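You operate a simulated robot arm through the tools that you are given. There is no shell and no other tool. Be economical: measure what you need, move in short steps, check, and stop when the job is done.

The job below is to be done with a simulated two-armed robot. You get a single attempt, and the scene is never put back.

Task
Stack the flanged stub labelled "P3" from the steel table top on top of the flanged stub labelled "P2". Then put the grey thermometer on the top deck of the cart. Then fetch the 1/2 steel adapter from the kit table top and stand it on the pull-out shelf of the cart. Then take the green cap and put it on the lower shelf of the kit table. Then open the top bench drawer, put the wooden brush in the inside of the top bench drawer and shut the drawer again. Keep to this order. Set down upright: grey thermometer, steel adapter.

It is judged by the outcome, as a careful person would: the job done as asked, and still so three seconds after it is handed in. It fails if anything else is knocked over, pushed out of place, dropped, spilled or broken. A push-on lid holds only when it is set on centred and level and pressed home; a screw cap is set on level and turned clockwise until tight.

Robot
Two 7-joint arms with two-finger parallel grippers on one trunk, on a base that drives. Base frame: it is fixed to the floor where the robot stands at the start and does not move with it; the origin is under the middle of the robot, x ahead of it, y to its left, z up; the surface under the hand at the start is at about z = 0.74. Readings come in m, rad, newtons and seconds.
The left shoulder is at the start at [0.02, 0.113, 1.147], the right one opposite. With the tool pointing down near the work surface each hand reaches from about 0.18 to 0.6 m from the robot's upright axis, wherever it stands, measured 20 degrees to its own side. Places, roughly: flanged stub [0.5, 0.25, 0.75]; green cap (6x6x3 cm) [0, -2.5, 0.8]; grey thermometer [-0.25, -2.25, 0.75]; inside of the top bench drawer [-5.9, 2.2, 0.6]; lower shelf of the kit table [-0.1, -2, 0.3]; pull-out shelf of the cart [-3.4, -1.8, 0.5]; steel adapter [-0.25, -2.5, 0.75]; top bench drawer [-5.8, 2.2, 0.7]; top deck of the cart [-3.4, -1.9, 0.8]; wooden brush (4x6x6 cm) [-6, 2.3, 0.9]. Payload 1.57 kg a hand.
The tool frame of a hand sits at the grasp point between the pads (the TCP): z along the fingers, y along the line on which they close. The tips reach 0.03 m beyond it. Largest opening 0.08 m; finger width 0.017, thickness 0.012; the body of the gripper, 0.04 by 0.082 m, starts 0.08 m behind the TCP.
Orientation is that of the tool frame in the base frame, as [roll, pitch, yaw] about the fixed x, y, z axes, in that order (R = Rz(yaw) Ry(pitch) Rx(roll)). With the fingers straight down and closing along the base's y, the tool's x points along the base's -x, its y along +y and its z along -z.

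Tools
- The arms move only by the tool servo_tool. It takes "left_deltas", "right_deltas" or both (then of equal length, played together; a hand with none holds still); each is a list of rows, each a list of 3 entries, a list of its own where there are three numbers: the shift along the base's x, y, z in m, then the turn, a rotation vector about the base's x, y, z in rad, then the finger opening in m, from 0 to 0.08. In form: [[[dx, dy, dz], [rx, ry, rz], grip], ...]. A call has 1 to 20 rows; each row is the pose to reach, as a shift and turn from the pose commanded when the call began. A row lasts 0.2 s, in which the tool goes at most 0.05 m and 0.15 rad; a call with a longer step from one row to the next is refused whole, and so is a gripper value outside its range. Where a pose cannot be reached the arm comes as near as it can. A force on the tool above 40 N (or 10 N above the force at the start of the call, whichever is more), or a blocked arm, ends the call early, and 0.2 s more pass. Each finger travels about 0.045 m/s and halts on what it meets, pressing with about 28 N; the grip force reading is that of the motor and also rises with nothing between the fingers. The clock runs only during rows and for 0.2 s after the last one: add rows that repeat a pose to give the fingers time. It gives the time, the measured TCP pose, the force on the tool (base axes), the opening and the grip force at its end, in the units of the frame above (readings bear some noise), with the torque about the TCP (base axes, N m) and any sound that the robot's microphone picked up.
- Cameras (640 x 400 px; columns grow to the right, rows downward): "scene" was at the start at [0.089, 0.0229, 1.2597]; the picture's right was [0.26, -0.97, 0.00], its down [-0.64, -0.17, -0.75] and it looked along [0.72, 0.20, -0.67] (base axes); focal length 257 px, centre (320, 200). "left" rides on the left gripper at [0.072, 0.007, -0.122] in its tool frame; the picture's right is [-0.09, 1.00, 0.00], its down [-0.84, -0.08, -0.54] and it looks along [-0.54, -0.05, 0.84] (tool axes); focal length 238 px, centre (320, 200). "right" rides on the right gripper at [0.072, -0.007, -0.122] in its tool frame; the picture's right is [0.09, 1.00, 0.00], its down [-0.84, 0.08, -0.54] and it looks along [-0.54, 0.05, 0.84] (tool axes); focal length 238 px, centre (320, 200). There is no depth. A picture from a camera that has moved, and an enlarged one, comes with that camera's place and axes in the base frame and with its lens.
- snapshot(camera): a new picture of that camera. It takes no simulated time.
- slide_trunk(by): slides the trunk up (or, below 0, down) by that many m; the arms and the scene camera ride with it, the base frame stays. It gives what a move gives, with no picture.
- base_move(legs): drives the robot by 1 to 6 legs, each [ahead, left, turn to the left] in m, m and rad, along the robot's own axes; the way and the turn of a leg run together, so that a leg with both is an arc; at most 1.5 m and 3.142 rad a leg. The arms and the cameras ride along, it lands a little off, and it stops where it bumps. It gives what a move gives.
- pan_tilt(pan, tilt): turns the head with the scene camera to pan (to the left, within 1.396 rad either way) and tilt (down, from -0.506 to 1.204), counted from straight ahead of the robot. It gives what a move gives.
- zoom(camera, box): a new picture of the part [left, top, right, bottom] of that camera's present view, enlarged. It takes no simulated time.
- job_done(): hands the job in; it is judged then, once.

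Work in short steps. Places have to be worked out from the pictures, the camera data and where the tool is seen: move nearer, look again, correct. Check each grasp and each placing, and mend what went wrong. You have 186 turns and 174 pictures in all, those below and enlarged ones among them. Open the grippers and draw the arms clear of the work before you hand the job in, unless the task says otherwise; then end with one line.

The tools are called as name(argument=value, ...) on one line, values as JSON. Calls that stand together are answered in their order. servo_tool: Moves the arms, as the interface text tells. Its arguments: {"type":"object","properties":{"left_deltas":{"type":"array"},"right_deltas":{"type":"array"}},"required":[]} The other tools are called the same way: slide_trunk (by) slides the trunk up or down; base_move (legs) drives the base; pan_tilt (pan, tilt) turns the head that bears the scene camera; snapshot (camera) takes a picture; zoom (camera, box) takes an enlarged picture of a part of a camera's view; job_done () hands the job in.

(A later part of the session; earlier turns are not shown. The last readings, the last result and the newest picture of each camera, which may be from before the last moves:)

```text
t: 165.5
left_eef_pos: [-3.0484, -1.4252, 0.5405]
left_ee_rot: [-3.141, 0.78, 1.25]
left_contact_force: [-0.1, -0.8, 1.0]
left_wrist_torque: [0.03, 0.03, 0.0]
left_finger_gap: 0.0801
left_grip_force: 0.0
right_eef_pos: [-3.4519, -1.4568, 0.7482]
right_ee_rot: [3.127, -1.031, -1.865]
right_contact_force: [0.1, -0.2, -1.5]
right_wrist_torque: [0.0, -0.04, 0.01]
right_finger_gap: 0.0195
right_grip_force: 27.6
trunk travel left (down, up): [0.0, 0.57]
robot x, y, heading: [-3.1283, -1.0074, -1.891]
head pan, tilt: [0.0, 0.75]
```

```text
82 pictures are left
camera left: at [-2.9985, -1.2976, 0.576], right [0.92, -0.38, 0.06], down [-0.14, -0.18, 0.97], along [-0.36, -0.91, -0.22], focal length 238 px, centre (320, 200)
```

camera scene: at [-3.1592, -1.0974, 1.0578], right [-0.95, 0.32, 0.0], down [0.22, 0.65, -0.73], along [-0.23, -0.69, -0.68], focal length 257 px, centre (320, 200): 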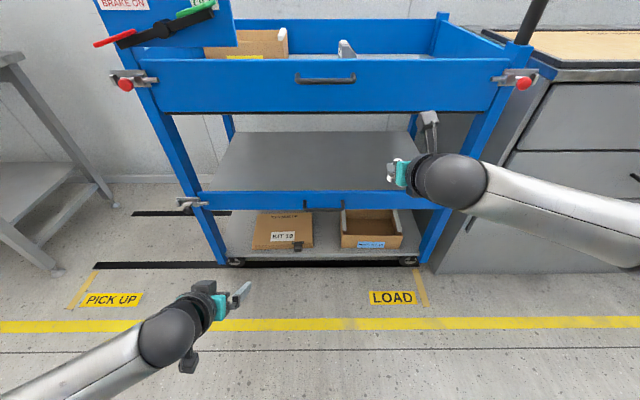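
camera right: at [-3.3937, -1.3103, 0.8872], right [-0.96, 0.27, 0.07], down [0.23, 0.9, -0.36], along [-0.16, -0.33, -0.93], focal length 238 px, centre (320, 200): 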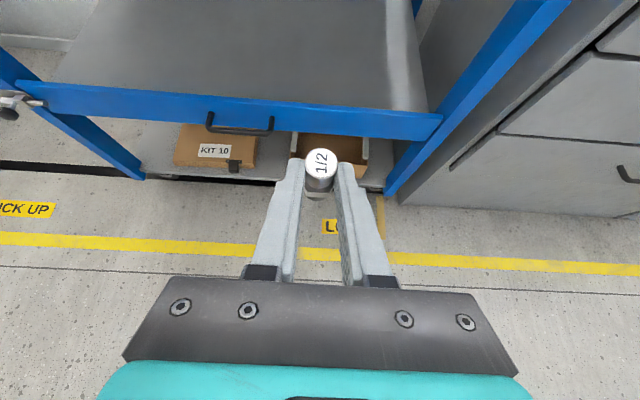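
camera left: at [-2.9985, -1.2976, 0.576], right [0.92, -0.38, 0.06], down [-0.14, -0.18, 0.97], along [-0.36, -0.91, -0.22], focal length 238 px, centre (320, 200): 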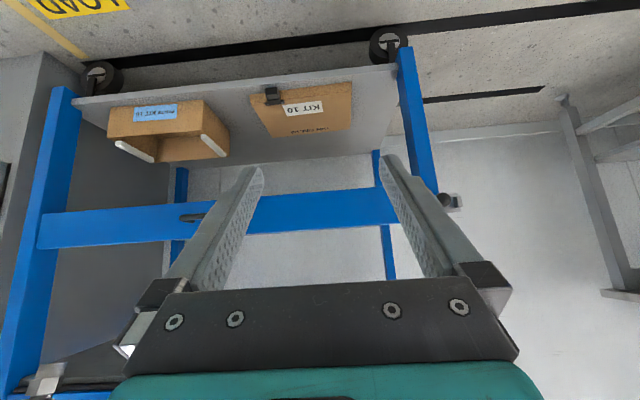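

The left arm, unflipped, reaches this low with ease. So the adapter has to change hands: I'll set it back on the kit table and regrasp it with the left. First I raise the hands and re-level the right one.

servo_tool(left_deltas=[[[0, 0, 0.04], [0, 0, 0], 0.08], [[0, 0, 0.08], [0, 0, 0], 0.08], [[0, 0, 0.12], [0, 0, 0], 0.08], [[0, 0, 0.16], [0, 0, 0], 0.08], [[0, 0, 0.2], [0, 0, 0], 0.08], [[0, 0, 0.24], [0, 0, 0], 0.08], [[0, 0, 0.28], [0, 0, 0], 0.08], [[0, 0, 0.32], [0, 0, 0], 0.08], [[0, 0, 0.34], [0, 0, 0], 0.08]], right_deltas=[[[0.01, 0.03, 0.02], [0.08, -0.03, -0.003], 0.01], [[0.02, 0.06, 0.05], [0.16, -0.06, -0.007], 0.01], [[0.03, 0.09, 0.08], [0.238, -0.09, -0.01], 0.01], [[0.03, 0.09, 0.08], [0.238, -0.09, -0.01], 0.01], [[0.03, 0.09, 0.08], [0.238, -0.09, -0.01], 0.01], [[0.03, 0.09, 0.08], [0.238, -0.09, -0.01], 0.01], [[0.03, 0.09, 0.08], [0.238, -0.09, -0.01], 0.01], [[0.03, 0.09, 0.08], [0.238, -0.09, -0.01], 0.01], [[0.03, 0.09, 0.08], [0.238, -0.09, -0.01], 0.01]])

slide_trunk(by=0.2)

base_move(legs=[[-0.06, 0.02, 0], [0, 0, 1.575], [1.1, 0, 0], [1.0, 0, 0], [0, -0.45, 0]])

snapshot(camera="scene")

```text
t: 167.5
left_eef_pos: [-3.0518, -1.4337, 0.8839]
left_ee_rot: [3.141, 0.778, 1.25]
left_contact_force: [0.2, -0.5, 0.6]
left_wrist_torque: [0.03, 0.01, 0.01]
left_finger_gap: 0.0798
left_grip_force: 0.0
left hand out of reach, approached as far as the arm can: row 4, 5, 6, 7, 8, 9
right_eef_pos: [-3.4258, -1.3609, 0.8319]
right_ee_rot: [-3.132, -0.777, -1.891]
right_contact_force: [-1.1, 0.2, -0.5]
right_wrist_torque: [0.02, 0.03, 0.01]
right_finger_gap: 0.0193
right_grip_force: 28.0
trunk travel left (down, up): [0.0, 0.57]
robot x, y, heading: [-3.1244, -1.0108, -1.89]
head pan, tilt: [0.0, 0.75]
```

```text
t: 169.7
left_eef_pos: [-3.0525, -1.4331, 1.0838]
left_ee_rot: [3.141, 0.777, 1.249]
left_contact_force: [0.9, -0.3, 0.1]
left_wrist_torque: [-0.03, 0.05, -0.03]
left_finger_gap: 0.0801
left_grip_force: 0.2
right_eef_pos: [-3.4249, -1.3613, 1.0327]
right_ee_rot: [-3.133, -0.776, -1.892]
right_contact_force: [-0.2, 0.7, -0.2]
right_wrist_torque: [0.01, -0.01, 0.02]
right_finger_gap: 0.0189
right_grip_force: 27.8
trunk travel left (down, up): [-0.2, 0.37]
robot x, y, heading: [-3.1297, -1.0109, -1.889]
head pan, tilt: [0.0, 0.75]
```

```text
t: 186.9
left_eef_pos: [-0.7779, -1.8473, 1.0842]
left_ee_rot: [-3.141, 0.778, 2.891]
left_contact_force: [0.7, 0.2, 0.8]
left_wrist_torque: [0.0, 0.0, 0.02]
left_finger_gap: 0.0802
left_grip_force: 0.1
right_eef_pos: [-0.8236, -2.2251, 1.0312]
right_ee_rot: [-3.133, -0.777, -0.252]
right_contact_force: [1.0, 0.0, -0.2]
right_wrist_torque: [0.0, 0.04, -0.02]
right_finger_gap: 0.0192
right_grip_force: 28.2
trunk travel left (down, up): [-0.2, 0.37]
robot x, y, heading: [-1.1946, -1.9518, -0.25]
head pan, tilt: [0.0, 0.75]
```

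```text
81 pictures are left
camera scene: at [-1.1066, -1.9745, 1.2578], right [-0.25, -0.97, 0.0], down [-0.66, 0.17, -0.73], along [0.71, -0.18, -0.68], focal length 257 px, centre (320, 200)
```

scene: 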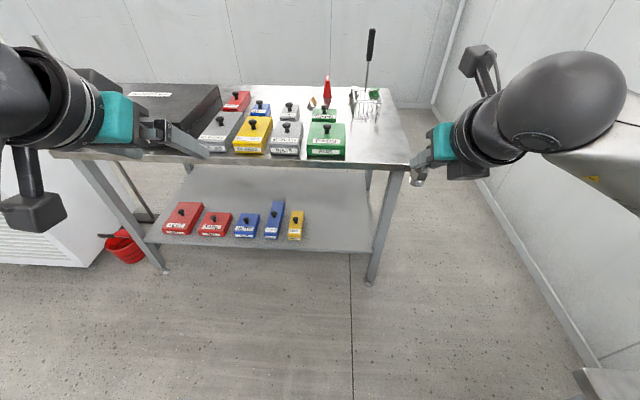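

I turn slightly to square up with the table and drive in to where I grasped before.

base_move(legs=[[0, 0, -0.06], [0.316, -0.035, 0]])

snapshot(camera="right")

```text
t: 189.5
left_eef_pos: [-0.4755, -2.0083, 1.0832]
left_ee_rot: [3.141, 0.777, 2.827]
left_contact_force: [0.8, -0.3, -0.2]
left_wrist_torque: [0.0, 0.0, 0.01]
left_finger_gap: 0.0801
left_grip_force: 0.1
right_eef_pos: [-0.5448, -2.3812, 1.0323]
right_ee_rot: [-3.133, -0.776, -0.314]
right_contact_force: [0.0, -0.7, -0.5]
right_wrist_torque: [0.0, 0.0, 0.0]
right_finger_gap: 0.0194
right_grip_force: 28.4
trunk travel left (down, up): [-0.2, 0.37]
robot x, y, heading: [-0.8998, -2.0872, -0.315]
head pan, tilt: [0.0, 0.75]
```

```text
80 pictures are left
camera right: at [-0.5767, -2.3658, 1.169], right [-0.24, -0.97, 0.06], down [-0.95, 0.22, -0.2], along [0.18, -0.1, -0.98], focal length 238 px, centre (320, 200)
```

right: 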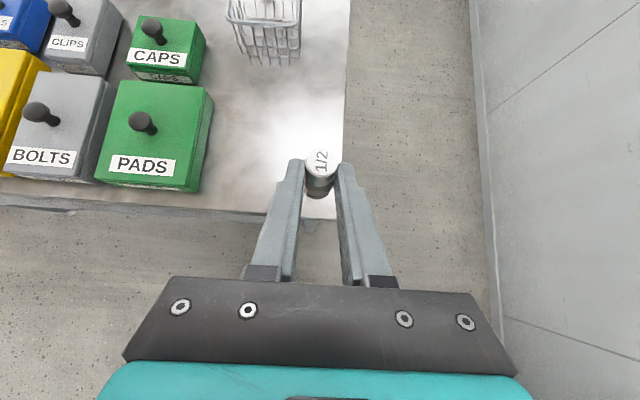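

I lower the adapter onto the table a little left of its first spot, in small steps at the end.

servo_tool(right_deltas=[[[0.03, 0.008, -0.02], [0, 0, 0], 0.01], [[0.065, 0.016, -0.05], [0, 0, 0], 0.01], [[0.07, 0.016, -0.09], [0, 0, 0], 0.01], [[0.07, 0.016, -0.13], [0, 0, 0], 0.01], [[0.07, 0.016, -0.16], [0, 0, 0], 0.01], [[0.07, 0.016, -0.164], [0, 0, 0], 0.01], [[0.07, 0.016, -0.167], [0, 0, 0], 0.01], [[0.07, 0.016, -0.169], [0, 0, 0], 0.01]])

```text
t: 191.3
left_eef_pos: [-0.4754, -2.0085, 1.0836]
left_ee_rot: [3.141, 0.778, 2.826]
left_contact_force: [0.7, -0.6, 0.0]
left_wrist_torque: [-0.02, -0.01, 0.01]
left_finger_gap: 0.0798
left_grip_force: 0.1
right_eef_pos: [-0.4751, -2.364, 0.8628]
right_ee_rot: [-3.134, -0.778, -0.314]
right_contact_force: [0.0, -0.1, -1.1]
right_wrist_torque: [0.0, 0.0, 0.0]
right_finger_gap: 0.0194
right_grip_force: 27.4
trunk travel left (down, up): [-0.2, 0.37]
robot x, y, heading: [-0.8964, -2.0841, -0.317]
head pan, tilt: [0.0, 0.75]
```

servo_tool(right_deltas=[[[0, 0, -0.001], [0, 0, 0], 0.01], [[0, 0, -0.002], [0, 0, 0], 0.01], [[0, 0, -0.003], [0, 0, 0], 0.01]])

zoom(camera="right", box=[220, 100, 420, 240])

```text
t: 192.1
left_eef_pos: [-0.4755, -2.0084, 1.0835]
left_ee_rot: [3.139, 0.78, 2.826]
left_contact_force: [-0.4, 0.9, -0.7]
left_wrist_torque: [-0.02, 0.0, -0.02]
left_finger_gap: 0.08
left_grip_force: 0.1
right_eef_pos: [-0.4746, -2.366, 0.8615]
right_ee_rot: [-3.134, -0.779, -0.311]
right_contact_force: [-0.8, 0.0, 1.0]
right_wrist_torque: [-0.03, 0.04, 0.01]
right_finger_gap: 0.0192
right_grip_force: 28.1
trunk travel left (down, up): [-0.2, 0.37]
robot x, y, heading: [-0.8991, -2.0836, -0.313]
head pan, tilt: [0.0, 0.75]
```

```text
2.86 times, centred on (320, 170) of right
camera zoom: at [-0.5067, -2.3495, 0.9977], right [-0.24, -0.97, 0.06], down [-0.95, 0.22, -0.2], along [0.18, -0.1, -0.98], focal length 681 px, centre (320, 286)
```

zoom: 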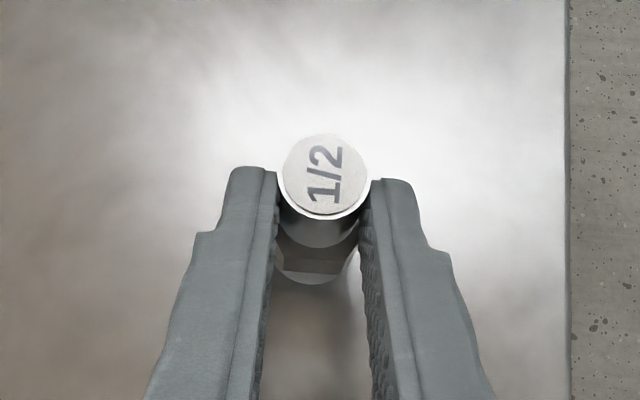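

Light contact. I open the fingers and back out along the tool line.

servo_tool(right_deltas=[[[0, 0, 0], [0, 0, 0], 0.024], [[0, 0, 0], [0, 0, 0], 0.04], [[0, 0, 0], [0, 0, 0], 0.08], [[0, 0, 0], [0, 0, 0], 0.08], [[0, 0, 0], [0, 0, 0], 0.08], [[0, 0, 0], [0, 0, 0], 0.08], [[-0.027, 0.009, 0.028], [0, 0, 0], 0.08], [[-0.054, 0.018, 0.056], [0, 0, 0], 0.08], [[-0.08, 0.026, 0.085], [0, 0, 0], 0.08], [[-0.1, 0.032, 0.12], [0, 0, 0], 0.08], [[-0.12, 0.038, 0.16], [0, 0, 0], 0.08], [[-0.14, 0.045, 0.2], [0, 0, 0], 0.08]])

snapshot(camera="scene")

snapshot(camera="right")

```text
t: 194.7
left_eef_pos: [-0.4763, -2.0075, 1.0835]
left_ee_rot: [3.141, 0.778, 2.83]
left_contact_force: [0.7, 0.0, 0.1]
left_wrist_torque: [0.01, 0.04, -0.04]
left_finger_gap: 0.08
left_grip_force: 0.0
right_eef_pos: [-0.5823, -2.3246, 1.0756]
right_ee_rot: [-3.134, -0.774, -0.315]
right_contact_force: [0.5, -0.1, -0.4]
right_wrist_torque: [0.01, -0.05, 0.01]
right_finger_gap: 0.0798
right_grip_force: 0.0
right hand out of reach, approached as far as the arm can: row 10, 11, 12
trunk travel left (down, up): [-0.2, 0.37]
robot x, y, heading: [-0.8976, -2.0883, -0.319]
head pan, tilt: [0.0, 0.75]
```

```text
78 pictures are left
camera scene: at [-0.8124, -2.1139, 1.2579], right [-0.31, -0.95, 0.0], down [-0.65, 0.21, -0.73], along [0.7, -0.23, -0.68], focal length 257 px, centre (320, 200)
```

scene: 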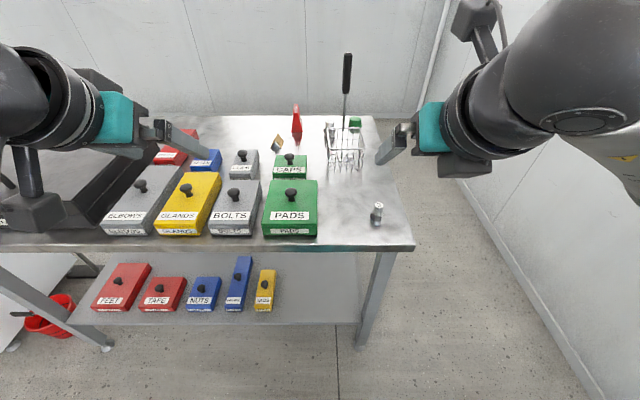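

```text
77 pictures are left
camera right: at [-0.6127, -2.3088, 1.213], right [-0.24, -0.97, 0.06], down [-0.95, 0.22, -0.2], along [0.18, -0.1, -0.98], focal length 238 px, centre (320, 200)
```

right: 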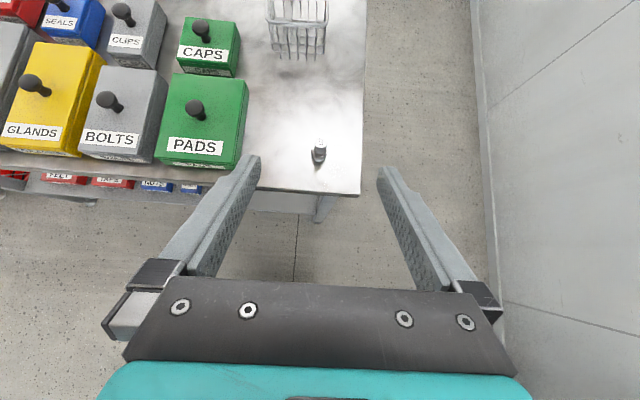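

The adapter stands well at (-0.4575, -2.365). I strafe right 0.3 m so the left hand lines up with it.

base_move(legs=[[0, -0.3, 0]])

snapshot(camera="left")

snapshot(camera="scene")

```text
t: 196.5
left_eef_pos: [-0.5144, -2.2629, 1.0842]
left_ee_rot: [-3.139, 0.781, 2.836]
left_contact_force: [0.3, 0.5, -0.3]
left_wrist_torque: [-0.03, 0.0, 0.03]
left_finger_gap: 0.08
left_grip_force: 0.1
right_eef_pos: [-0.6174, -2.5802, 1.0772]
right_ee_rot: [-3.133, -0.777, -0.304]
right_contact_force: [-1.2, 0.9, 0.9]
right_wrist_torque: [-0.03, 0.0, -0.01]
right_finger_gap: 0.0801
right_grip_force: 0.1
trunk travel left (down, up): [-0.2, 0.37]
robot x, y, heading: [-0.9333, -2.3491, -0.309]
head pan, tilt: [0.0, 0.75]
stopped in leg 1: the robot was blocked; the commanded pose is now the measured one
```

```text
76 pictures are left
camera left: at [-0.6436, -2.2152, 1.12], right [0.36, 0.93, 0.06], down [0.18, -0.14, 0.97], along [0.91, -0.34, -0.22], focal length 238 px, centre (320, 200)
```

left: 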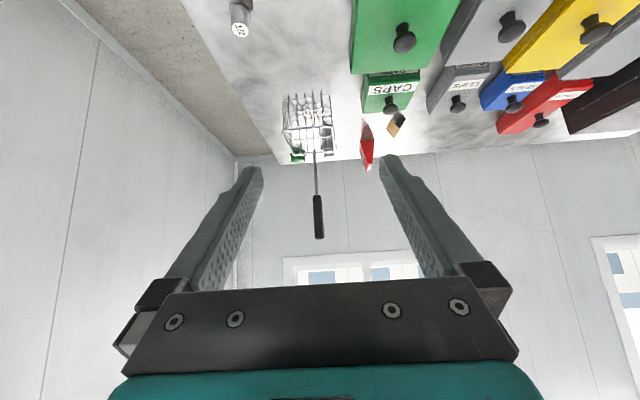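

```text
75 pictures are left
camera scene: at [-0.851, -2.3721, 1.258], right [-0.3, -0.95, 0.0], down [-0.65, 0.21, -0.73], along [0.7, -0.22, -0.68], focal length 257 px, centre (320, 200)
```

scene: 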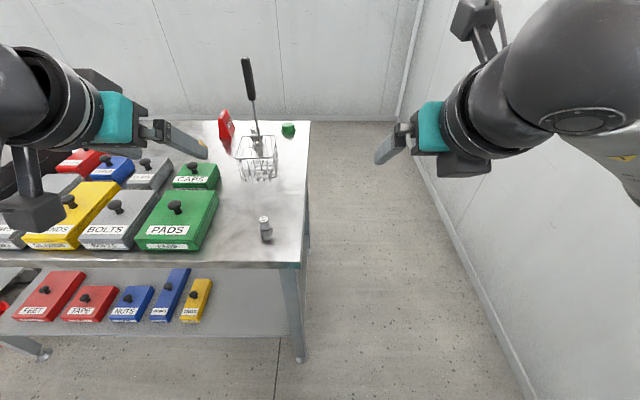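

Blocked just short. I look to the right to see what is there.

pan_tilt(pan=-1.39, tilt=0.6)

snapshot(camera="scene")

```text
t: 198.1
left_eef_pos: [-0.5135, -2.2646, 1.0839]
left_ee_rot: [3.141, 0.778, 2.836]
left_contact_force: [-1.2, -0.3, -0.7]
left_wrist_torque: [-0.03, 0.0, 0.01]
left_finger_gap: 0.0799
left_grip_force: 0.0
right_eef_pos: [-0.6167, -2.5804, 1.0762]
right_ee_rot: [-3.132, -0.775, -0.303]
right_contact_force: [-0.5, -0.6, 0.4]
right_wrist_torque: [0.01, 0.0, 0.0]
right_finger_gap: 0.0799
right_grip_force: 0.1
trunk travel left (down, up): [-0.2, 0.37]
robot x, y, heading: [-0.9343, -2.3459, -0.304]
head pan, tilt: [-1.389, 0.6]
```

```text
74 pictures are left
camera scene: at [-0.9393, -2.4359, 1.2707], right [-0.99, 0.12, 0.0], down [0.07, 0.56, -0.83], along [-0.1, -0.82, -0.56], focal length 257 px, centre (320, 200)
```

scene: 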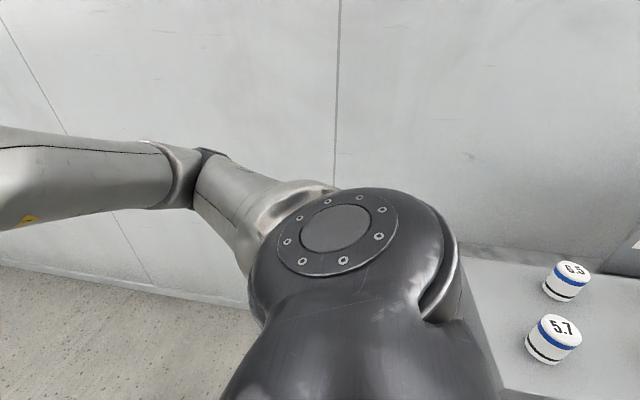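

The base only bumped the end of the table with the small cans, and nothing tipped. The adapter is within left reach (0.46 ahead, 0.12 left), so I bring the left hand to its 45° stand-off.

pan_tilt(pan=0, tilt=0.75)

servo_tool(left_deltas=[[[-0.012, -0.03, -0.02], [0, 0, 0], 0.08], [[-0.024, -0.06, -0.04], [0, 0, 0], 0.08], [[-0.0245, -0.0765, -0.075], [0, 0, 0], 0.08], [[-0.0245, -0.0765, -0.115], [0, 0, 0], 0.08], [[-0.0245, -0.0765, -0.152], [0, 0, 0], 0.08], [[-0.0245, -0.0765, -0.152], [0, 0, 0], 0.08]])

snapshot(camera="left")

zoom(camera="scene", box=[190, 150, 350, 270])

```text
t: 199.6
left_eef_pos: [-0.5138, -2.2635, 1.0831]
left_ee_rot: [-3.141, 0.78, 2.836]
left_contact_force: [0.7, 0.0, 0.1]
left_wrist_torque: [0.02, -0.02, -0.01]
left_finger_gap: 0.0804
left_grip_force: 0.1
right_eef_pos: [-0.6153, -2.5817, 1.0751]
right_ee_rot: [-3.131, -0.774, -0.303]
right_contact_force: [0.8, -1.3, 0.2]
right_wrist_torque: [-0.02, -0.03, -0.01]
right_finger_gap: 0.0799
right_grip_force: 0.0
trunk travel left (down, up): [-0.2, 0.37]
robot x, y, heading: [-0.9335, -2.3442, -0.303]
head pan, tilt: [0.0, 0.75]
```

```text
t: 201.0
left_eef_pos: [-0.5365, -2.3422, 0.9317]
left_ee_rot: [3.14, 0.779, 2.835]
left_contact_force: [0.4, 0.4, 0.0]
left_wrist_torque: [-0.01, 0.04, 0.02]
left_finger_gap: 0.08
left_grip_force: 0.1
left hand out of reach, approached as far as the arm can: row 1, 2, 3, 4
right_eef_pos: [-0.617, -2.581, 1.0758]
right_ee_rot: [-3.131, -0.775, -0.304]
right_contact_force: [0.8, -0.5, 1.0]
right_wrist_torque: [-0.04, 0.02, 0.03]
right_finger_gap: 0.0799
right_grip_force: 0.0
trunk travel left (down, up): [-0.2, 0.37]
robot x, y, heading: [-0.9358, -2.3475, -0.306]
head pan, tilt: [0.0, 0.75]
```

```text
73 pictures are left
camera left: at [-0.6645, -2.2941, 0.9678], right [0.36, 0.93, 0.06], down [0.18, -0.14, 0.97], along [0.91, -0.34, -0.22], focal length 238 px, centre (320, 200)
```

left: 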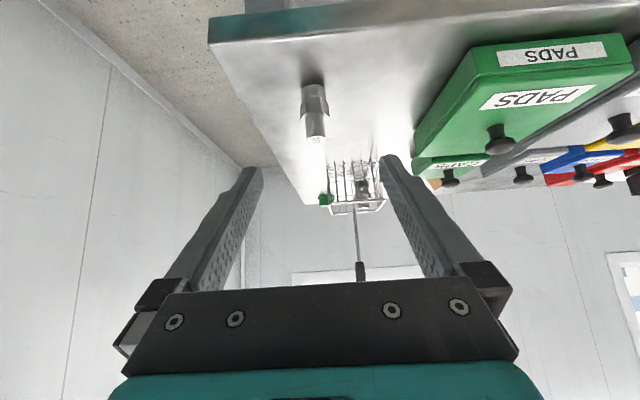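

```text
3.33 times, centred on (270, 210) of scene
camera zoom: at [-0.8493, -2.3733, 1.2579], right [-0.3, -0.95, 0.0], down [-0.65, 0.21, -0.73], along [0.7, -0.22, -0.68], focal length 857 px, centre (487, 167)
```

zoom: 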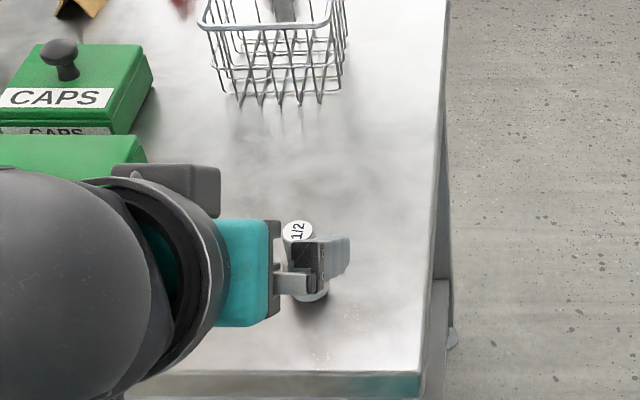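

The adapter's axis is at (-0.460, -2.3685). I slide in along the tool line and look before closing.

servo_tool(left_deltas=[[[0.021, -0.0075, -0.024], [0, 0, 0], 0.08], [[0.042, -0.015, -0.047], [0, 0, 0], 0.08], [[0.063, -0.0225, -0.071], [0, 0, 0], 0.08], [[0.063, -0.0225, -0.071], [0, 0, 0], 0.08]])

zoom(camera="left", box=[220, 100, 420, 240])

zoom(camera="scene", box=[230, 190, 310, 260])

```text
t: 202.0
left_eef_pos: [-0.4757, -2.3639, 0.8595]
left_ee_rot: [3.139, 0.779, 2.838]
left_contact_force: [0.3, -0.4, -0.1]
left_wrist_torque: [-0.02, 0.0, 0.01]
left_finger_gap: 0.0801
left_grip_force: 0.0
right_eef_pos: [-0.616, -2.581, 1.0758]
right_ee_rot: [-3.129, -0.775, -0.304]
right_contact_force: [-0.1, 0.0, 0.9]
right_wrist_torque: [0.0, 0.0, 0.0]
right_finger_gap: 0.08
right_grip_force: 0.1
trunk travel left (down, up): [-0.2, 0.37]
robot x, y, heading: [-0.9341, -2.3435, -0.307]
head pan, tilt: [0.0, 0.75]
```

```text
2.86 times, centred on (320, 170) of left
camera zoom: at [-0.6052, -2.3165, 0.896], right [0.36, 0.93, 0.07], down [0.18, -0.14, 0.97], along [0.91, -0.34, -0.22], focal length 681 px, centre (320, 286)
```

zoom: 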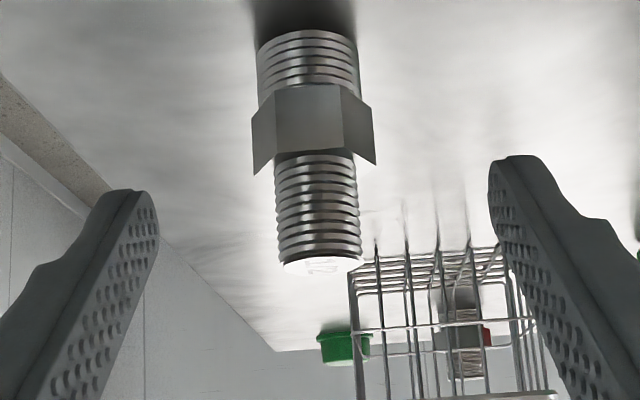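

```text
5.71 times, centred on (270, 225) of scene
camera zoom: at [-0.8492, -2.3733, 1.2578], right [-0.3, -0.95, 0.0], down [-0.65, 0.21, -0.73], along [0.7, -0.22, -0.68], focal length 1469 px, centre (606, 57)
```

zoom: 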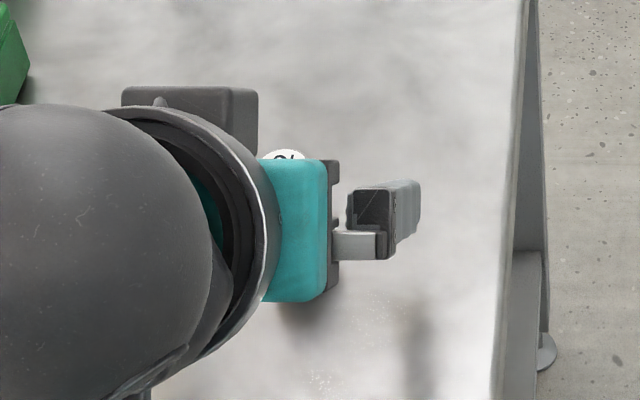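

Centred well. I back off 2 mm along the tool to stay clear of the hex and close on the threaded cylinder.

servo_tool(left_deltas=[[[-0.0013, 0.0004, 0.0015], [0, 0, 0], 0.05], [[-0.0013, 0.0004, 0.0015], [0, 0, 0], 0.03], [[-0.0013, 0.0004, 0.0015], [0, 0, 0], 0.012], [[-0.0013, 0.0004, 0.0015], [0, 0, 0], 0.01], [[-0.0013, 0.0004, 0.0015], [0, 0, 0], 0.01], [[-0.0013, 0.0004, 0.0015], [0, 0, 0], 0.01], [[-0.0013, 0.0004, 0.0015], [0, 0, 0], 0.01], [[-0.0013, 0.0004, 0.0015], [0, 0, 0], 0.01], [[-0.0013, 0.0004, 0.0015], [0, 0, 0], 0.01]])

zoom(camera="left", box=[220, 100, 420, 240])

```text
t: 204.0
left_eef_pos: [-0.4778, -2.3639, 0.8616]
left_ee_rot: [-3.14, 0.78, 2.838]
left_contact_force: [0.1, -0.5, 0.7]
left_wrist_torque: [-0.03, -0.03, 0.0]
left_finger_gap: 0.0192
left_grip_force: 27.6
right_eef_pos: [-0.6156, -2.5816, 1.076]
right_ee_rot: [-3.132, -0.775, -0.304]
right_contact_force: [0.0, -0.4, 0.9]
right_wrist_torque: [0.03, 0.01, 0.03]
right_finger_gap: 0.0799
right_grip_force: 0.1
trunk travel left (down, up): [-0.2, 0.37]
robot x, y, heading: [-0.9307, -2.3449, -0.302]
head pan, tilt: [0.0, 0.75]
```

```text
2.86 times, centred on (320, 170) of left
camera zoom: at [-0.6063, -2.3161, 0.8981], right [0.36, 0.93, 0.06], down [0.18, -0.14, 0.97], along [0.91, -0.34, -0.22], focal length 681 px, centre (320, 286)
```

zoom: 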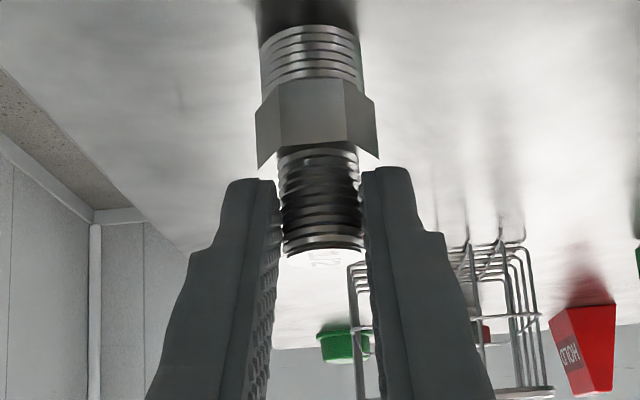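

The left hand has the adapter (0.0192). I lift it and drive back to the cart, stopping short.

servo_tool(left_deltas=[[[0, 0, 0.03], [0, 0, 0], 0.01], [[0, 0, 0.07], [0, 0, 0], 0.01], [[0, 0, 0.11], [0, 0, 0], 0.01], [[0, 0, 0.15], [0, 0, 0], 0.01], [[0, 0, 0.17], [0, 0, 0], 0.01]])

base_move(legs=[[-0.25, 0.05, 0], [0, 0.57, 0], [-1.05, 0, 0], [-1.05, 0, 0], [0, 0, -1.59]])

snapshot(camera="scene")

zoom(camera="left", box=[220, 100, 420, 240])

```text
t: 205.2
left_eef_pos: [-0.4778, -2.3613, 1.0333]
left_ee_rot: [3.14, 0.777, 2.834]
left_contact_force: [-0.5, 0.2, -0.4]
left_wrist_torque: [-0.01, 0.03, -0.01]
left_finger_gap: 0.0193
left_grip_force: 27.7
right_eef_pos: [-0.6167, -2.5822, 1.0764]
right_ee_rot: [-3.132, -0.776, -0.302]
right_contact_force: [0.6, -0.2, 0.4]
right_wrist_torque: [-0.01, -0.01, 0.01]
right_finger_gap: 0.0799
right_grip_force: 0.0
trunk travel left (down, up): [-0.2, 0.37]
robot x, y, heading: [-0.9414, -2.3445, -0.306]
head pan, tilt: [0.0, 0.75]
```

```text
t: 205.9
left_eef_pos: [-0.48, -2.3598, 1.033]
left_ee_rot: [3.139, 0.775, 2.836]
left_contact_force: [0.5, 0.3, -0.5]
left_wrist_torque: [-0.01, 0.05, 0.03]
left_finger_gap: 0.0189
left_grip_force: 27.6
right_eef_pos: [-0.6165, -2.5814, 1.0755]
right_ee_rot: [-3.13, -0.775, -0.302]
right_contact_force: [0.6, -0.2, 0.5]
right_wrist_torque: [-0.01, 0.0, -0.02]
right_finger_gap: 0.0802
right_grip_force: 0.0
trunk travel left (down, up): [-0.2, 0.37]
robot x, y, heading: [-0.9365, -2.3457, -0.303]
head pan, tilt: [0.0, 0.75]
stopped in leg 1: the robot was blocked; the commanded pose is now the measured one
```

```text
68 pictures are left
camera scene: at [-0.8495, -2.3722, 1.2578], right [-0.3, -0.95, 0.0], down [-0.65, 0.2, -0.73], along [0.7, -0.22, -0.68], focal length 257 px, centre (320, 200)
```

scene: 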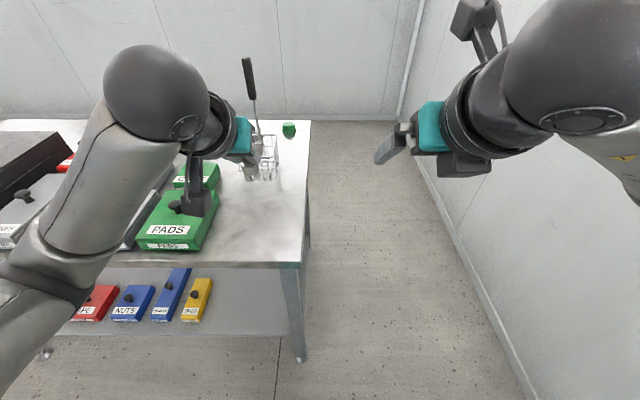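

```text
2.86 times, centred on (320, 170) of left
camera zoom: at [-0.607, -2.3123, 1.0686], right [0.36, 0.93, 0.07], down [0.18, -0.14, 0.97], along [0.91, -0.34, -0.22], focal length 681 px, centre (320, 286)
```

zoom: 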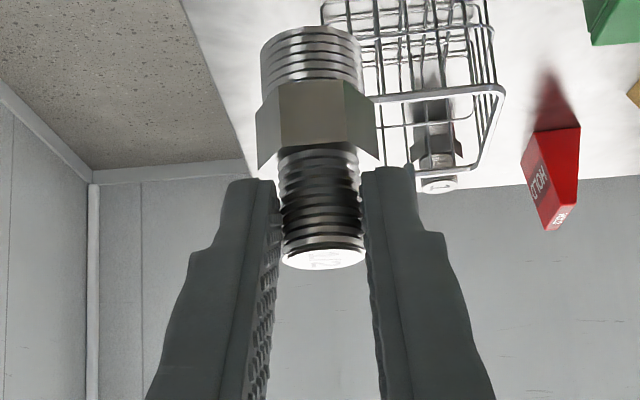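

The cans table is right behind, so I strafe left first and then back away.

base_move(legs=[[0, 0.3, 0], [-0.25, 0.0, 0], [0, 0.33, 0], [-1.05, 0, 0], [-1.05, 0, 0], [0, 0, -1.59]])

snapshot(camera="scene")

```text
t: 224.9
left_eef_pos: [-2.996, -1.526, 1.033]
left_ee_rot: [3.139, 0.775, 1.249]
left_contact_force: [0.7, -0.6, -1.9]
left_wrist_torque: [0.02, 0.01, 0.01]
left_finger_gap: 0.019
left_grip_force: 27.4
right_eef_pos: [-3.2139, -1.3851, 1.0758]
right_ee_rot: [-3.133, -0.775, -1.889]
right_contact_force: [-0.1, 0.7, 0.1]
right_wrist_torque: [-0.03, -0.01, -0.01]
right_finger_gap: 0.0802
right_grip_force: 0.2
trunk travel left (down, up): [-0.2, 0.37]
robot x, y, heading: [-2.9729, -1.0695, -1.896]
head pan, tilt: [0.0, 0.75]
```

```text
66 pictures are left
camera scene: at [-3.005, -1.156, 1.2578], right [-0.95, 0.32, 0.0], down [0.22, 0.65, -0.73], along [-0.23, -0.69, -0.68], focal length 257 px, centre (320, 200)
```

scene: 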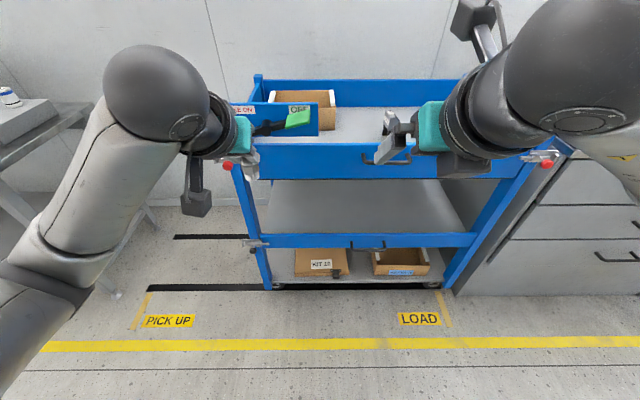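

I straighten the right hand and raise it so it will clear the cart, then shift 6 cm right and lower the trunk.

servo_tool(right_deltas=[[[0, 0, 0.035], [0.122, -0.041, 0], 0.08], [[0, 0, 0.07], [0.245, -0.082, 0], 0.08], [[0, 0, 0.105], [0.367, -0.123, 0], 0.08], [[0, 0, 0.14], [0.49, -0.164, 0], 0.08], [[0, 0, 0.175], [0.612, -0.205, 0], 0.08], [[0, 0, 0.21], [0.735, -0.246, 0], 0.08], [[0, 0, 0.23], [0.735, -0.246, 0], 0.08], [[0, 0, 0.23], [0.735, -0.246, 0], 0.08]])

base_move(legs=[[0, -0.06, 0]])

slide_trunk(by=-0.2)

snapshot(camera="scene")

snapshot(camera="left")

```text
t: 226.7
left_eef_pos: [-2.9958, -1.526, 1.0325]
left_ee_rot: [3.139, 0.777, 1.251]
left_contact_force: [0.3, -0.1, -1.1]
left_wrist_torque: [0.02, -0.03, 0.03]
left_finger_gap: 0.0186
left_grip_force: 27.6
right_eef_pos: [-3.2128, -1.3879, 1.3072]
right_ee_rot: [-3.128, -0.002, -1.89]
right_contact_force: [-0.6, -0.3, -0.8]
right_wrist_torque: [0.02, 0.02, 0.01]
right_finger_gap: 0.08
right_grip_force: 0.0
trunk travel left (down, up): [-0.2, 0.37]
robot x, y, heading: [-2.9725, -1.0658, -1.896]
head pan, tilt: [0.0, 0.75]
```

```text
t: 227.7
left_eef_pos: [-3.053, -1.5085, 1.0319]
left_ee_rot: [3.14, 0.776, 1.25]
left_contact_force: [-0.1, 0.2, -1.1]
left_wrist_torque: [0.02, 0.0, -0.02]
left_finger_gap: 0.0193
left_grip_force: 28.1
right_eef_pos: [-3.2712, -1.3678, 1.3056]
right_ee_rot: [-3.128, 0.0, -1.89]
right_contact_force: [0.9, 0.1, -0.3]
right_wrist_torque: [0.0, -0.04, 0.01]
right_finger_gap: 0.0799
right_grip_force: 0.1
trunk travel left (down, up): [-0.2, 0.37]
robot x, y, heading: [-3.0329, -1.0505, -1.89]
head pan, tilt: [0.0, 0.75]
```

```text
t: 229.8
left_eef_pos: [-3.0516, -1.5075, 0.8324]
left_ee_rot: [3.139, 0.778, 1.25]
left_contact_force: [-0.4, -0.1, -1.7]
left_wrist_torque: [0.05, 0.02, -0.02]
left_finger_gap: 0.0187
left_grip_force: 28.2
right_eef_pos: [-3.2714, -1.3686, 1.1065]
right_ee_rot: [-3.129, 0.001, -1.89]
right_contact_force: [-0.1, -0.5, 0.0]
right_wrist_torque: [0.01, 0.01, -0.02]
right_finger_gap: 0.0797
right_grip_force: 0.1
trunk travel left (down, up): [0.0, 0.57]
robot x, y, heading: [-3.035, -1.0481, -1.891]
head pan, tilt: [0.0, 0.75]
```

```text
65 pictures are left
camera scene: at [-3.0618, -1.137, 1.0579], right [-0.95, 0.32, 0.0], down [0.22, 0.65, -0.73], along [-0.23, -0.69, -0.68], focal length 257 px, centre (320, 200)
```

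scene: 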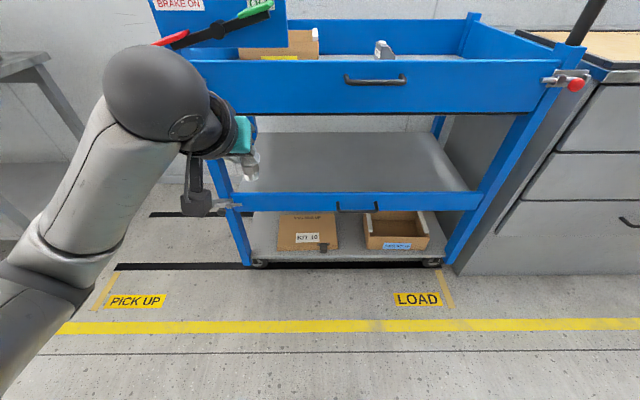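

```text
64 pictures are left
camera left: at [-3.0029, -1.3796, 0.8688], right [0.92, -0.38, 0.07], down [-0.14, -0.18, 0.97], along [-0.35, -0.91, -0.22], focal length 238 px, centre (320, 200)
```

left: 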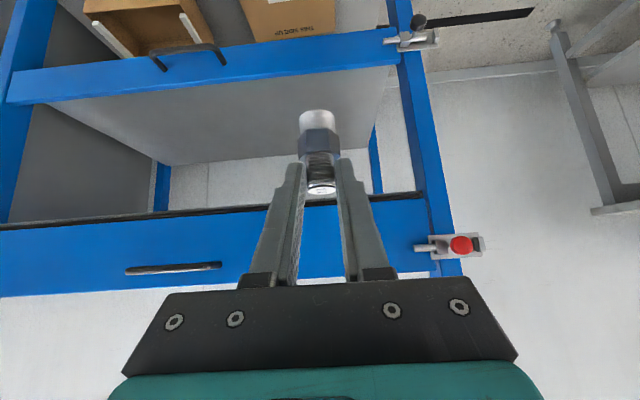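

The adapter lines up between the left post and the shelf handle, 0.22 m in front of the lip. I lower to TCP z 0.635, then look from both cameras.

servo_tool(left_deltas=[[[0, 0, -0.04], [0, 0, 0], 0.01], [[0, 0, -0.08], [0, 0, 0], 0.01], [[0, 0, -0.12], [0, 0, 0], 0.01], [[0, 0, -0.16], [0, 0, 0], 0.01], [[0, 0, -0.198], [0, 0, 0], 0.01], [[0, 0, -0.198], [0, 0, 0], 0.01]])

snapshot(camera="left")

snapshot(camera="scene")

```text
t: 231.2
left_eef_pos: [-3.0536, -1.5082, 0.6334]
left_ee_rot: [3.14, 0.776, 1.25]
left_contact_force: [0.0, -0.4, -0.6]
left_wrist_torque: [0.02, -0.02, 0.0]
left_finger_gap: 0.0189
left_grip_force: 28.3
right_eef_pos: [-3.2716, -1.3674, 1.105]
right_ee_rot: [-3.13, 0.001, -1.89]
right_contact_force: [-0.3, -0.5, -0.3]
right_wrist_torque: [0.0, -0.02, -0.02]
right_finger_gap: 0.0801
right_grip_force: 0.2
trunk travel left (down, up): [0.0, 0.57]
robot x, y, heading: [-3.028, -1.0502, -1.894]
head pan, tilt: [0.0, 0.75]
```

```text
63 pictures are left
camera left: at [-3.0038, -1.3805, 0.6707], right [0.92, -0.38, 0.07], down [-0.14, -0.18, 0.97], along [-0.35, -0.91, -0.22], focal length 238 px, centre (320, 200)
```

left: 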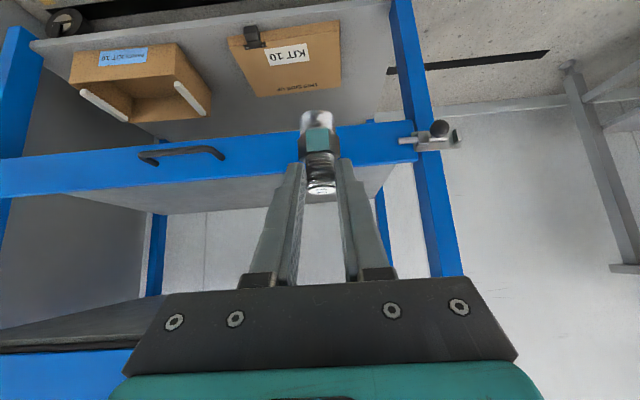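

```text
62 pictures are left
camera scene: at [-3.0618, -1.1371, 1.0578], right [-0.95, 0.32, 0.0], down [0.22, 0.65, -0.73], along [-0.23, -0.69, -0.68], focal length 257 px, centre (320, 200)
```

scene: 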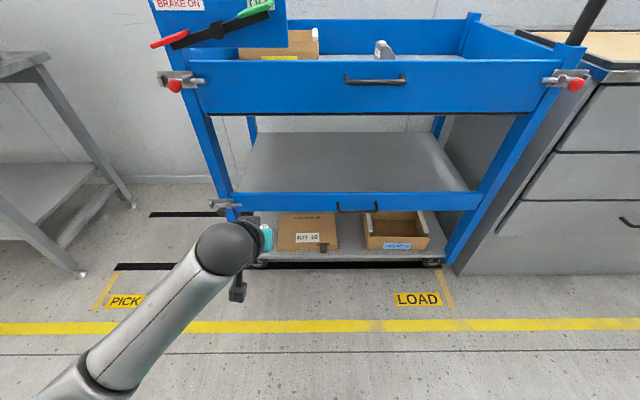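

The lip top comes out near 0.545; the adapter's foot is at about 0.571. I advance the base 0.25 m so the adapter passes over the lip.

base_move(legs=[[0.25, 0, 0]])

snapshot(camera="left")

snapshot(camera="scene")

```text
t: 233.0
left_eef_pos: [-3.1313, -1.7385, 0.6344]
left_ee_rot: [3.141, 0.776, 1.247]
left_contact_force: [0.1, -0.1, -0.4]
left_wrist_torque: [0.01, 0.01, -0.01]
left_finger_gap: 0.0189
left_grip_force: 27.8
right_eef_pos: [-3.3497, -1.5978, 1.1055]
right_ee_rot: [-3.13, 0.0, -1.895]
right_contact_force: [-0.3, -0.9, -1.2]
right_wrist_torque: [0.03, -0.01, -0.02]
right_finger_gap: 0.0799
right_grip_force: 0.1
trunk travel left (down, up): [0.0, 0.57]
robot x, y, heading: [-3.1056, -1.2815, -1.897]
head pan, tilt: [0.0, 0.75]
```

```text
61 pictures are left
camera left: at [-3.0817, -1.6109, 0.6712], right [0.92, -0.38, 0.07], down [-0.14, -0.18, 0.97], along [-0.36, -0.91, -0.22], focal length 238 px, centre (320, 200)
```

left: 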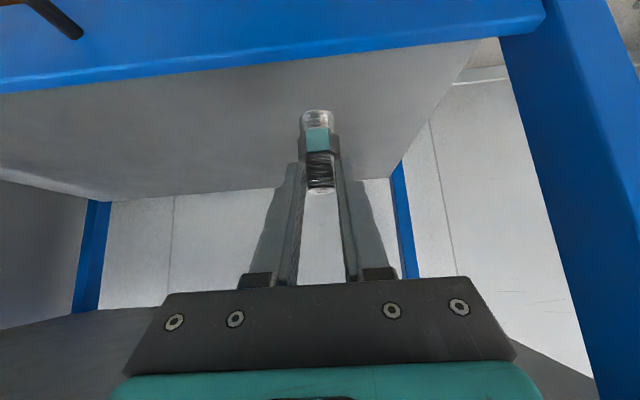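

```text
60 pictures are left
camera scene: at [-3.1391, -1.3674, 1.0578], right [-0.95, 0.32, 0.0], down [0.22, 0.65, -0.73], along [-0.23, -0.69, -0.68], focal length 257 px, centre (320, 200)
```

scene: 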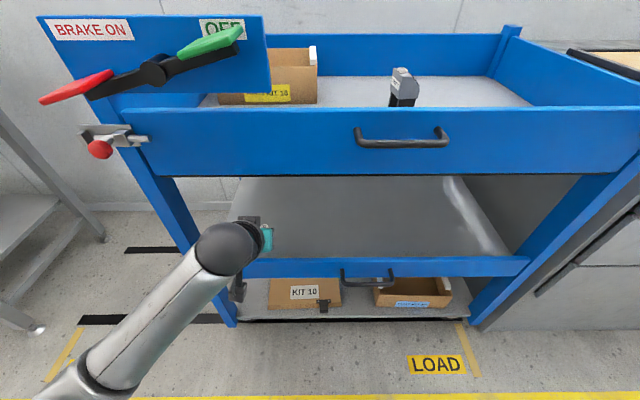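

The adapter is behind the lip now. I go 5 cm further in and lower toward the shelf.

servo_tool(left_deltas=[[[-0.008, -0.024, 0], [0, 0, 0], 0.01], [[-0.016, -0.0474, 0], [0, 0, 0], 0.01], [[-0.016, -0.0474, -0.03], [0, 0, 0], 0.01], [[-0.016, -0.0474, -0.06], [0, 0, 0], 0.01], [[-0.016, -0.0474, -0.07], [0, 0, 0], 0.01], [[-0.016, -0.0474, -0.073], [0, 0, 0], 0.01]])

snapshot(camera="left")

```text
t: 234.4
left_eef_pos: [-3.1478, -1.787, 0.5628]
left_ee_rot: [3.14, 0.776, 1.247]
left_contact_force: [0.8, 0.3, -0.9]
left_wrist_torque: [0.0, -0.01, 0.02]
left_finger_gap: 0.0193
left_grip_force: 28.1
right_eef_pos: [-3.3492, -1.5978, 1.1056]
right_ee_rot: [-3.129, 0.0, -1.895]
right_contact_force: [-0.2, 0.5, 0.0]
right_wrist_torque: [0.02, 0.0, -0.03]
right_finger_gap: 0.0801
right_grip_force: 0.1
trunk travel left (down, up): [0.0, 0.57]
robot x, y, heading: [-3.1097, -1.2828, -1.898]
head pan, tilt: [0.0, 0.75]
```

```text
59 pictures are left
camera left: at [-3.0977, -1.6589, 0.5994], right [0.92, -0.38, 0.07], down [-0.14, -0.18, 0.97], along [-0.36, -0.91, -0.22], focal length 238 px, centre (320, 200)
```

left: 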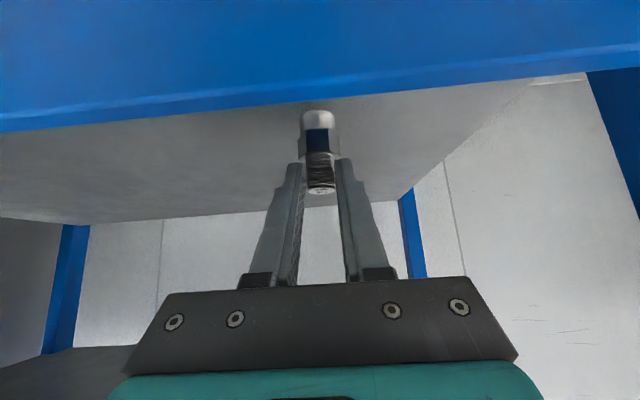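

I creep down in 3 mm rows, watching for contact.

servo_tool(left_deltas=[[[0, 0, -0.003], [0, 0, 0], 0.01], [[0, 0, -0.006], [0, 0, 0], 0.01], [[0, 0, -0.009], [0, 0, 0], 0.01], [[0, 0, -0.012], [0, 0, 0], 0.01]])

servo_tool(left_deltas=[[[0, 0, -0.0025], [0, 0, 0], 0.01], [[0, 0, -0.005], [0, 0, 0], 0.01], [[0, 0, -0.0075], [0, 0, 0], 0.01]])

zoom(camera="left", box=[220, 60, 420, 240])

```text
t: 235.4
left_eef_pos: [-3.1472, -1.7855, 0.5523]
left_ee_rot: [3.14, 0.78, 1.249]
left_contact_force: [0.5, 1.2, 4.0]
left_wrist_torque: [0.01, -0.01, 0.01]
left_finger_gap: 0.0188
left_grip_force: 28.1
right_eef_pos: [-3.3484, -1.5971, 1.1056]
right_ee_rot: [-3.129, -0.002, -1.894]
right_contact_force: [-0.4, -0.5, 0.6]
right_wrist_torque: [0.0, 0.02, 0.01]
right_finger_gap: 0.0801
right_grip_force: 0.1
trunk travel left (down, up): [0.0, 0.57]
robot x, y, heading: [-3.1087, -1.2814, -1.897]
head pan, tilt: [0.0, 0.75]
```

```text
t: 236.2
left_eef_pos: [-3.1481, -1.7875, 0.5491]
left_ee_rot: [-3.141, 0.793, 1.248]
left_contact_force: [6.1, 3.2, 29.0]
left_wrist_torque: [-0.63, 0.09, 0.08]
left_finger_gap: 0.0195
left_grip_force: 28.0
right_eef_pos: [-3.3477, -1.5961, 1.1063]
right_ee_rot: [-3.127, -0.004, -1.893]
right_contact_force: [-0.5, -0.4, 0.1]
right_wrist_torque: [-0.02, -0.01, 0.01]
right_finger_gap: 0.0801
right_grip_force: 0.0
trunk travel left (down, up): [0.0, 0.57]
robot x, y, heading: [-3.1066, -1.281, -1.893]
head pan, tilt: [0.0, 0.75]
```

```text
2.22 times, centred on (320, 150) of left
camera zoom: at [-3.0987, -1.6594, 0.5836], right [0.92, -0.38, 0.07], down [-0.14, -0.17, 0.98], along [-0.36, -0.91, -0.2], focal length 530 px, centre (320, 311)
```

zoom: 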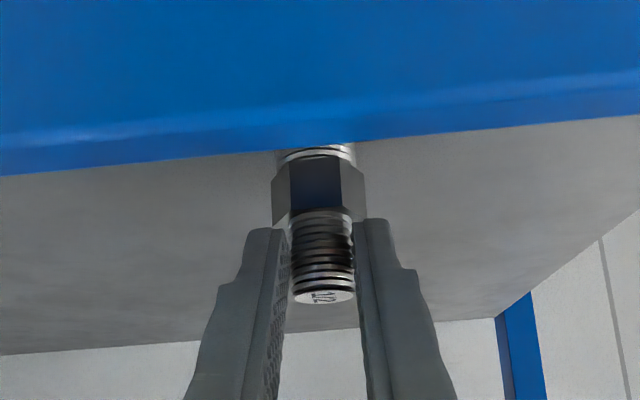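

Contact at about TCP z 0.552 (shelf near 0.49), now pressed with 29 N. I ease off so it just rests, and check.

servo_tool(left_deltas=[[[0, 0, 0.004], [0, 0, 0], 0.01], [[0, 0, 0.0085], [0, 0, 0], 0.01], [[0, 0, 0.0085], [0, 0, 0], 0.01]])

zoom(camera="left", box=[220, 60, 420, 240])

```text
t: 237.0
left_eef_pos: [-3.1488, -1.7845, 0.5507]
left_ee_rot: [3.14, 0.773, 1.247]
left_contact_force: [-0.2, -4.0, 7.1]
left_wrist_torque: [-0.44, 0.05, 0.09]
left_finger_gap: 0.0191
left_grip_force: 28.6
right_eef_pos: [-3.3481, -1.5973, 1.1047]
right_ee_rot: [-3.13, -0.001, -1.895]
right_contact_force: [0.7, 0.8, 1.0]
right_wrist_torque: [-0.01, 0.01, 0.02]
right_finger_gap: 0.0798
right_grip_force: 0.1
trunk travel left (down, up): [0.0, 0.57]
robot x, y, heading: [-3.1071, -1.2783, -1.9]
head pan, tilt: [0.0, 0.75]
```

```text
2.22 times, centred on (320, 150) of left
camera zoom: at [-3.0983, -1.6573, 0.5871], right [0.92, -0.38, 0.07], down [-0.14, -0.18, 0.97], along [-0.36, -0.91, -0.22], focal length 530 px, centre (320, 311)
```

zoom: 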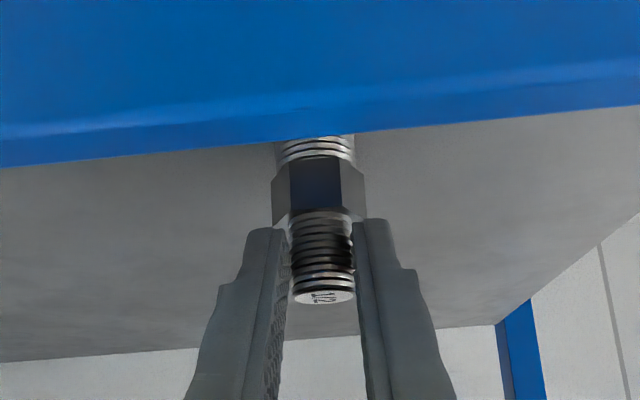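

It rests with light force. I open the fingers and withdraw backward and up along the tool line.

servo_tool(left_deltas=[[[0, 0, 0.001], [0, 0, 0], 0.01], [[0, 0, 0.001], [0, 0, 0], 0.022], [[0, 0, 0.001], [0, 0, 0], 0.035], [[0, 0, 0.001], [0, 0, 0], 0.07], [[0, 0, 0.001], [0, 0, 0], 0.07], [[0, 0, 0.001], [0, 0, 0], 0.07], [[0, 0, 0.001], [0, 0, 0], 0.07]])

snapshot(camera="left")

```text
t: 238.6
left_eef_pos: [-3.1466, -1.7856, 0.5531]
left_ee_rot: [3.139, 0.778, 1.247]
left_contact_force: [0.5, 0.2, -0.4]
left_wrist_torque: [-0.01, 0.03, -0.02]
left_finger_gap: 0.07
left_grip_force: 0.0
right_eef_pos: [-3.3479, -1.5975, 1.106]
right_ee_rot: [-3.13, 0.001, -1.894]
right_contact_force: [0.0, -0.2, 0.9]
right_wrist_torque: [-0.03, 0.0, 0.01]
right_finger_gap: 0.0799
right_grip_force: 0.0
trunk travel left (down, up): [0.0, 0.57]
robot x, y, heading: [-3.11, -1.2828, -1.895]
head pan, tilt: [0.0, 0.75]
```

```text
56 pictures are left
camera left: at [-3.098, -1.6584, 0.5885], right [0.92, -0.38, 0.07], down [-0.14, -0.18, 0.97], along [-0.36, -0.91, -0.22], focal length 238 px, centre (320, 200)
```

left: 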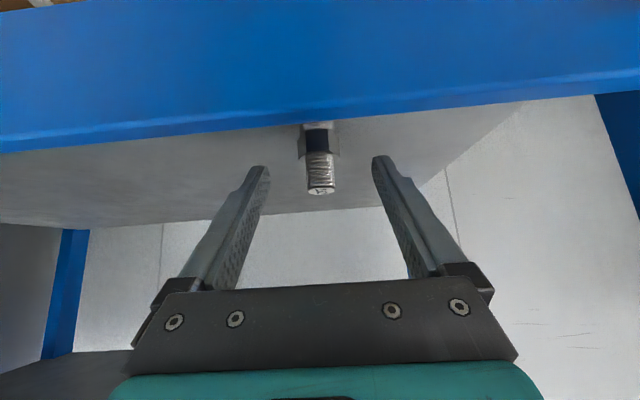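

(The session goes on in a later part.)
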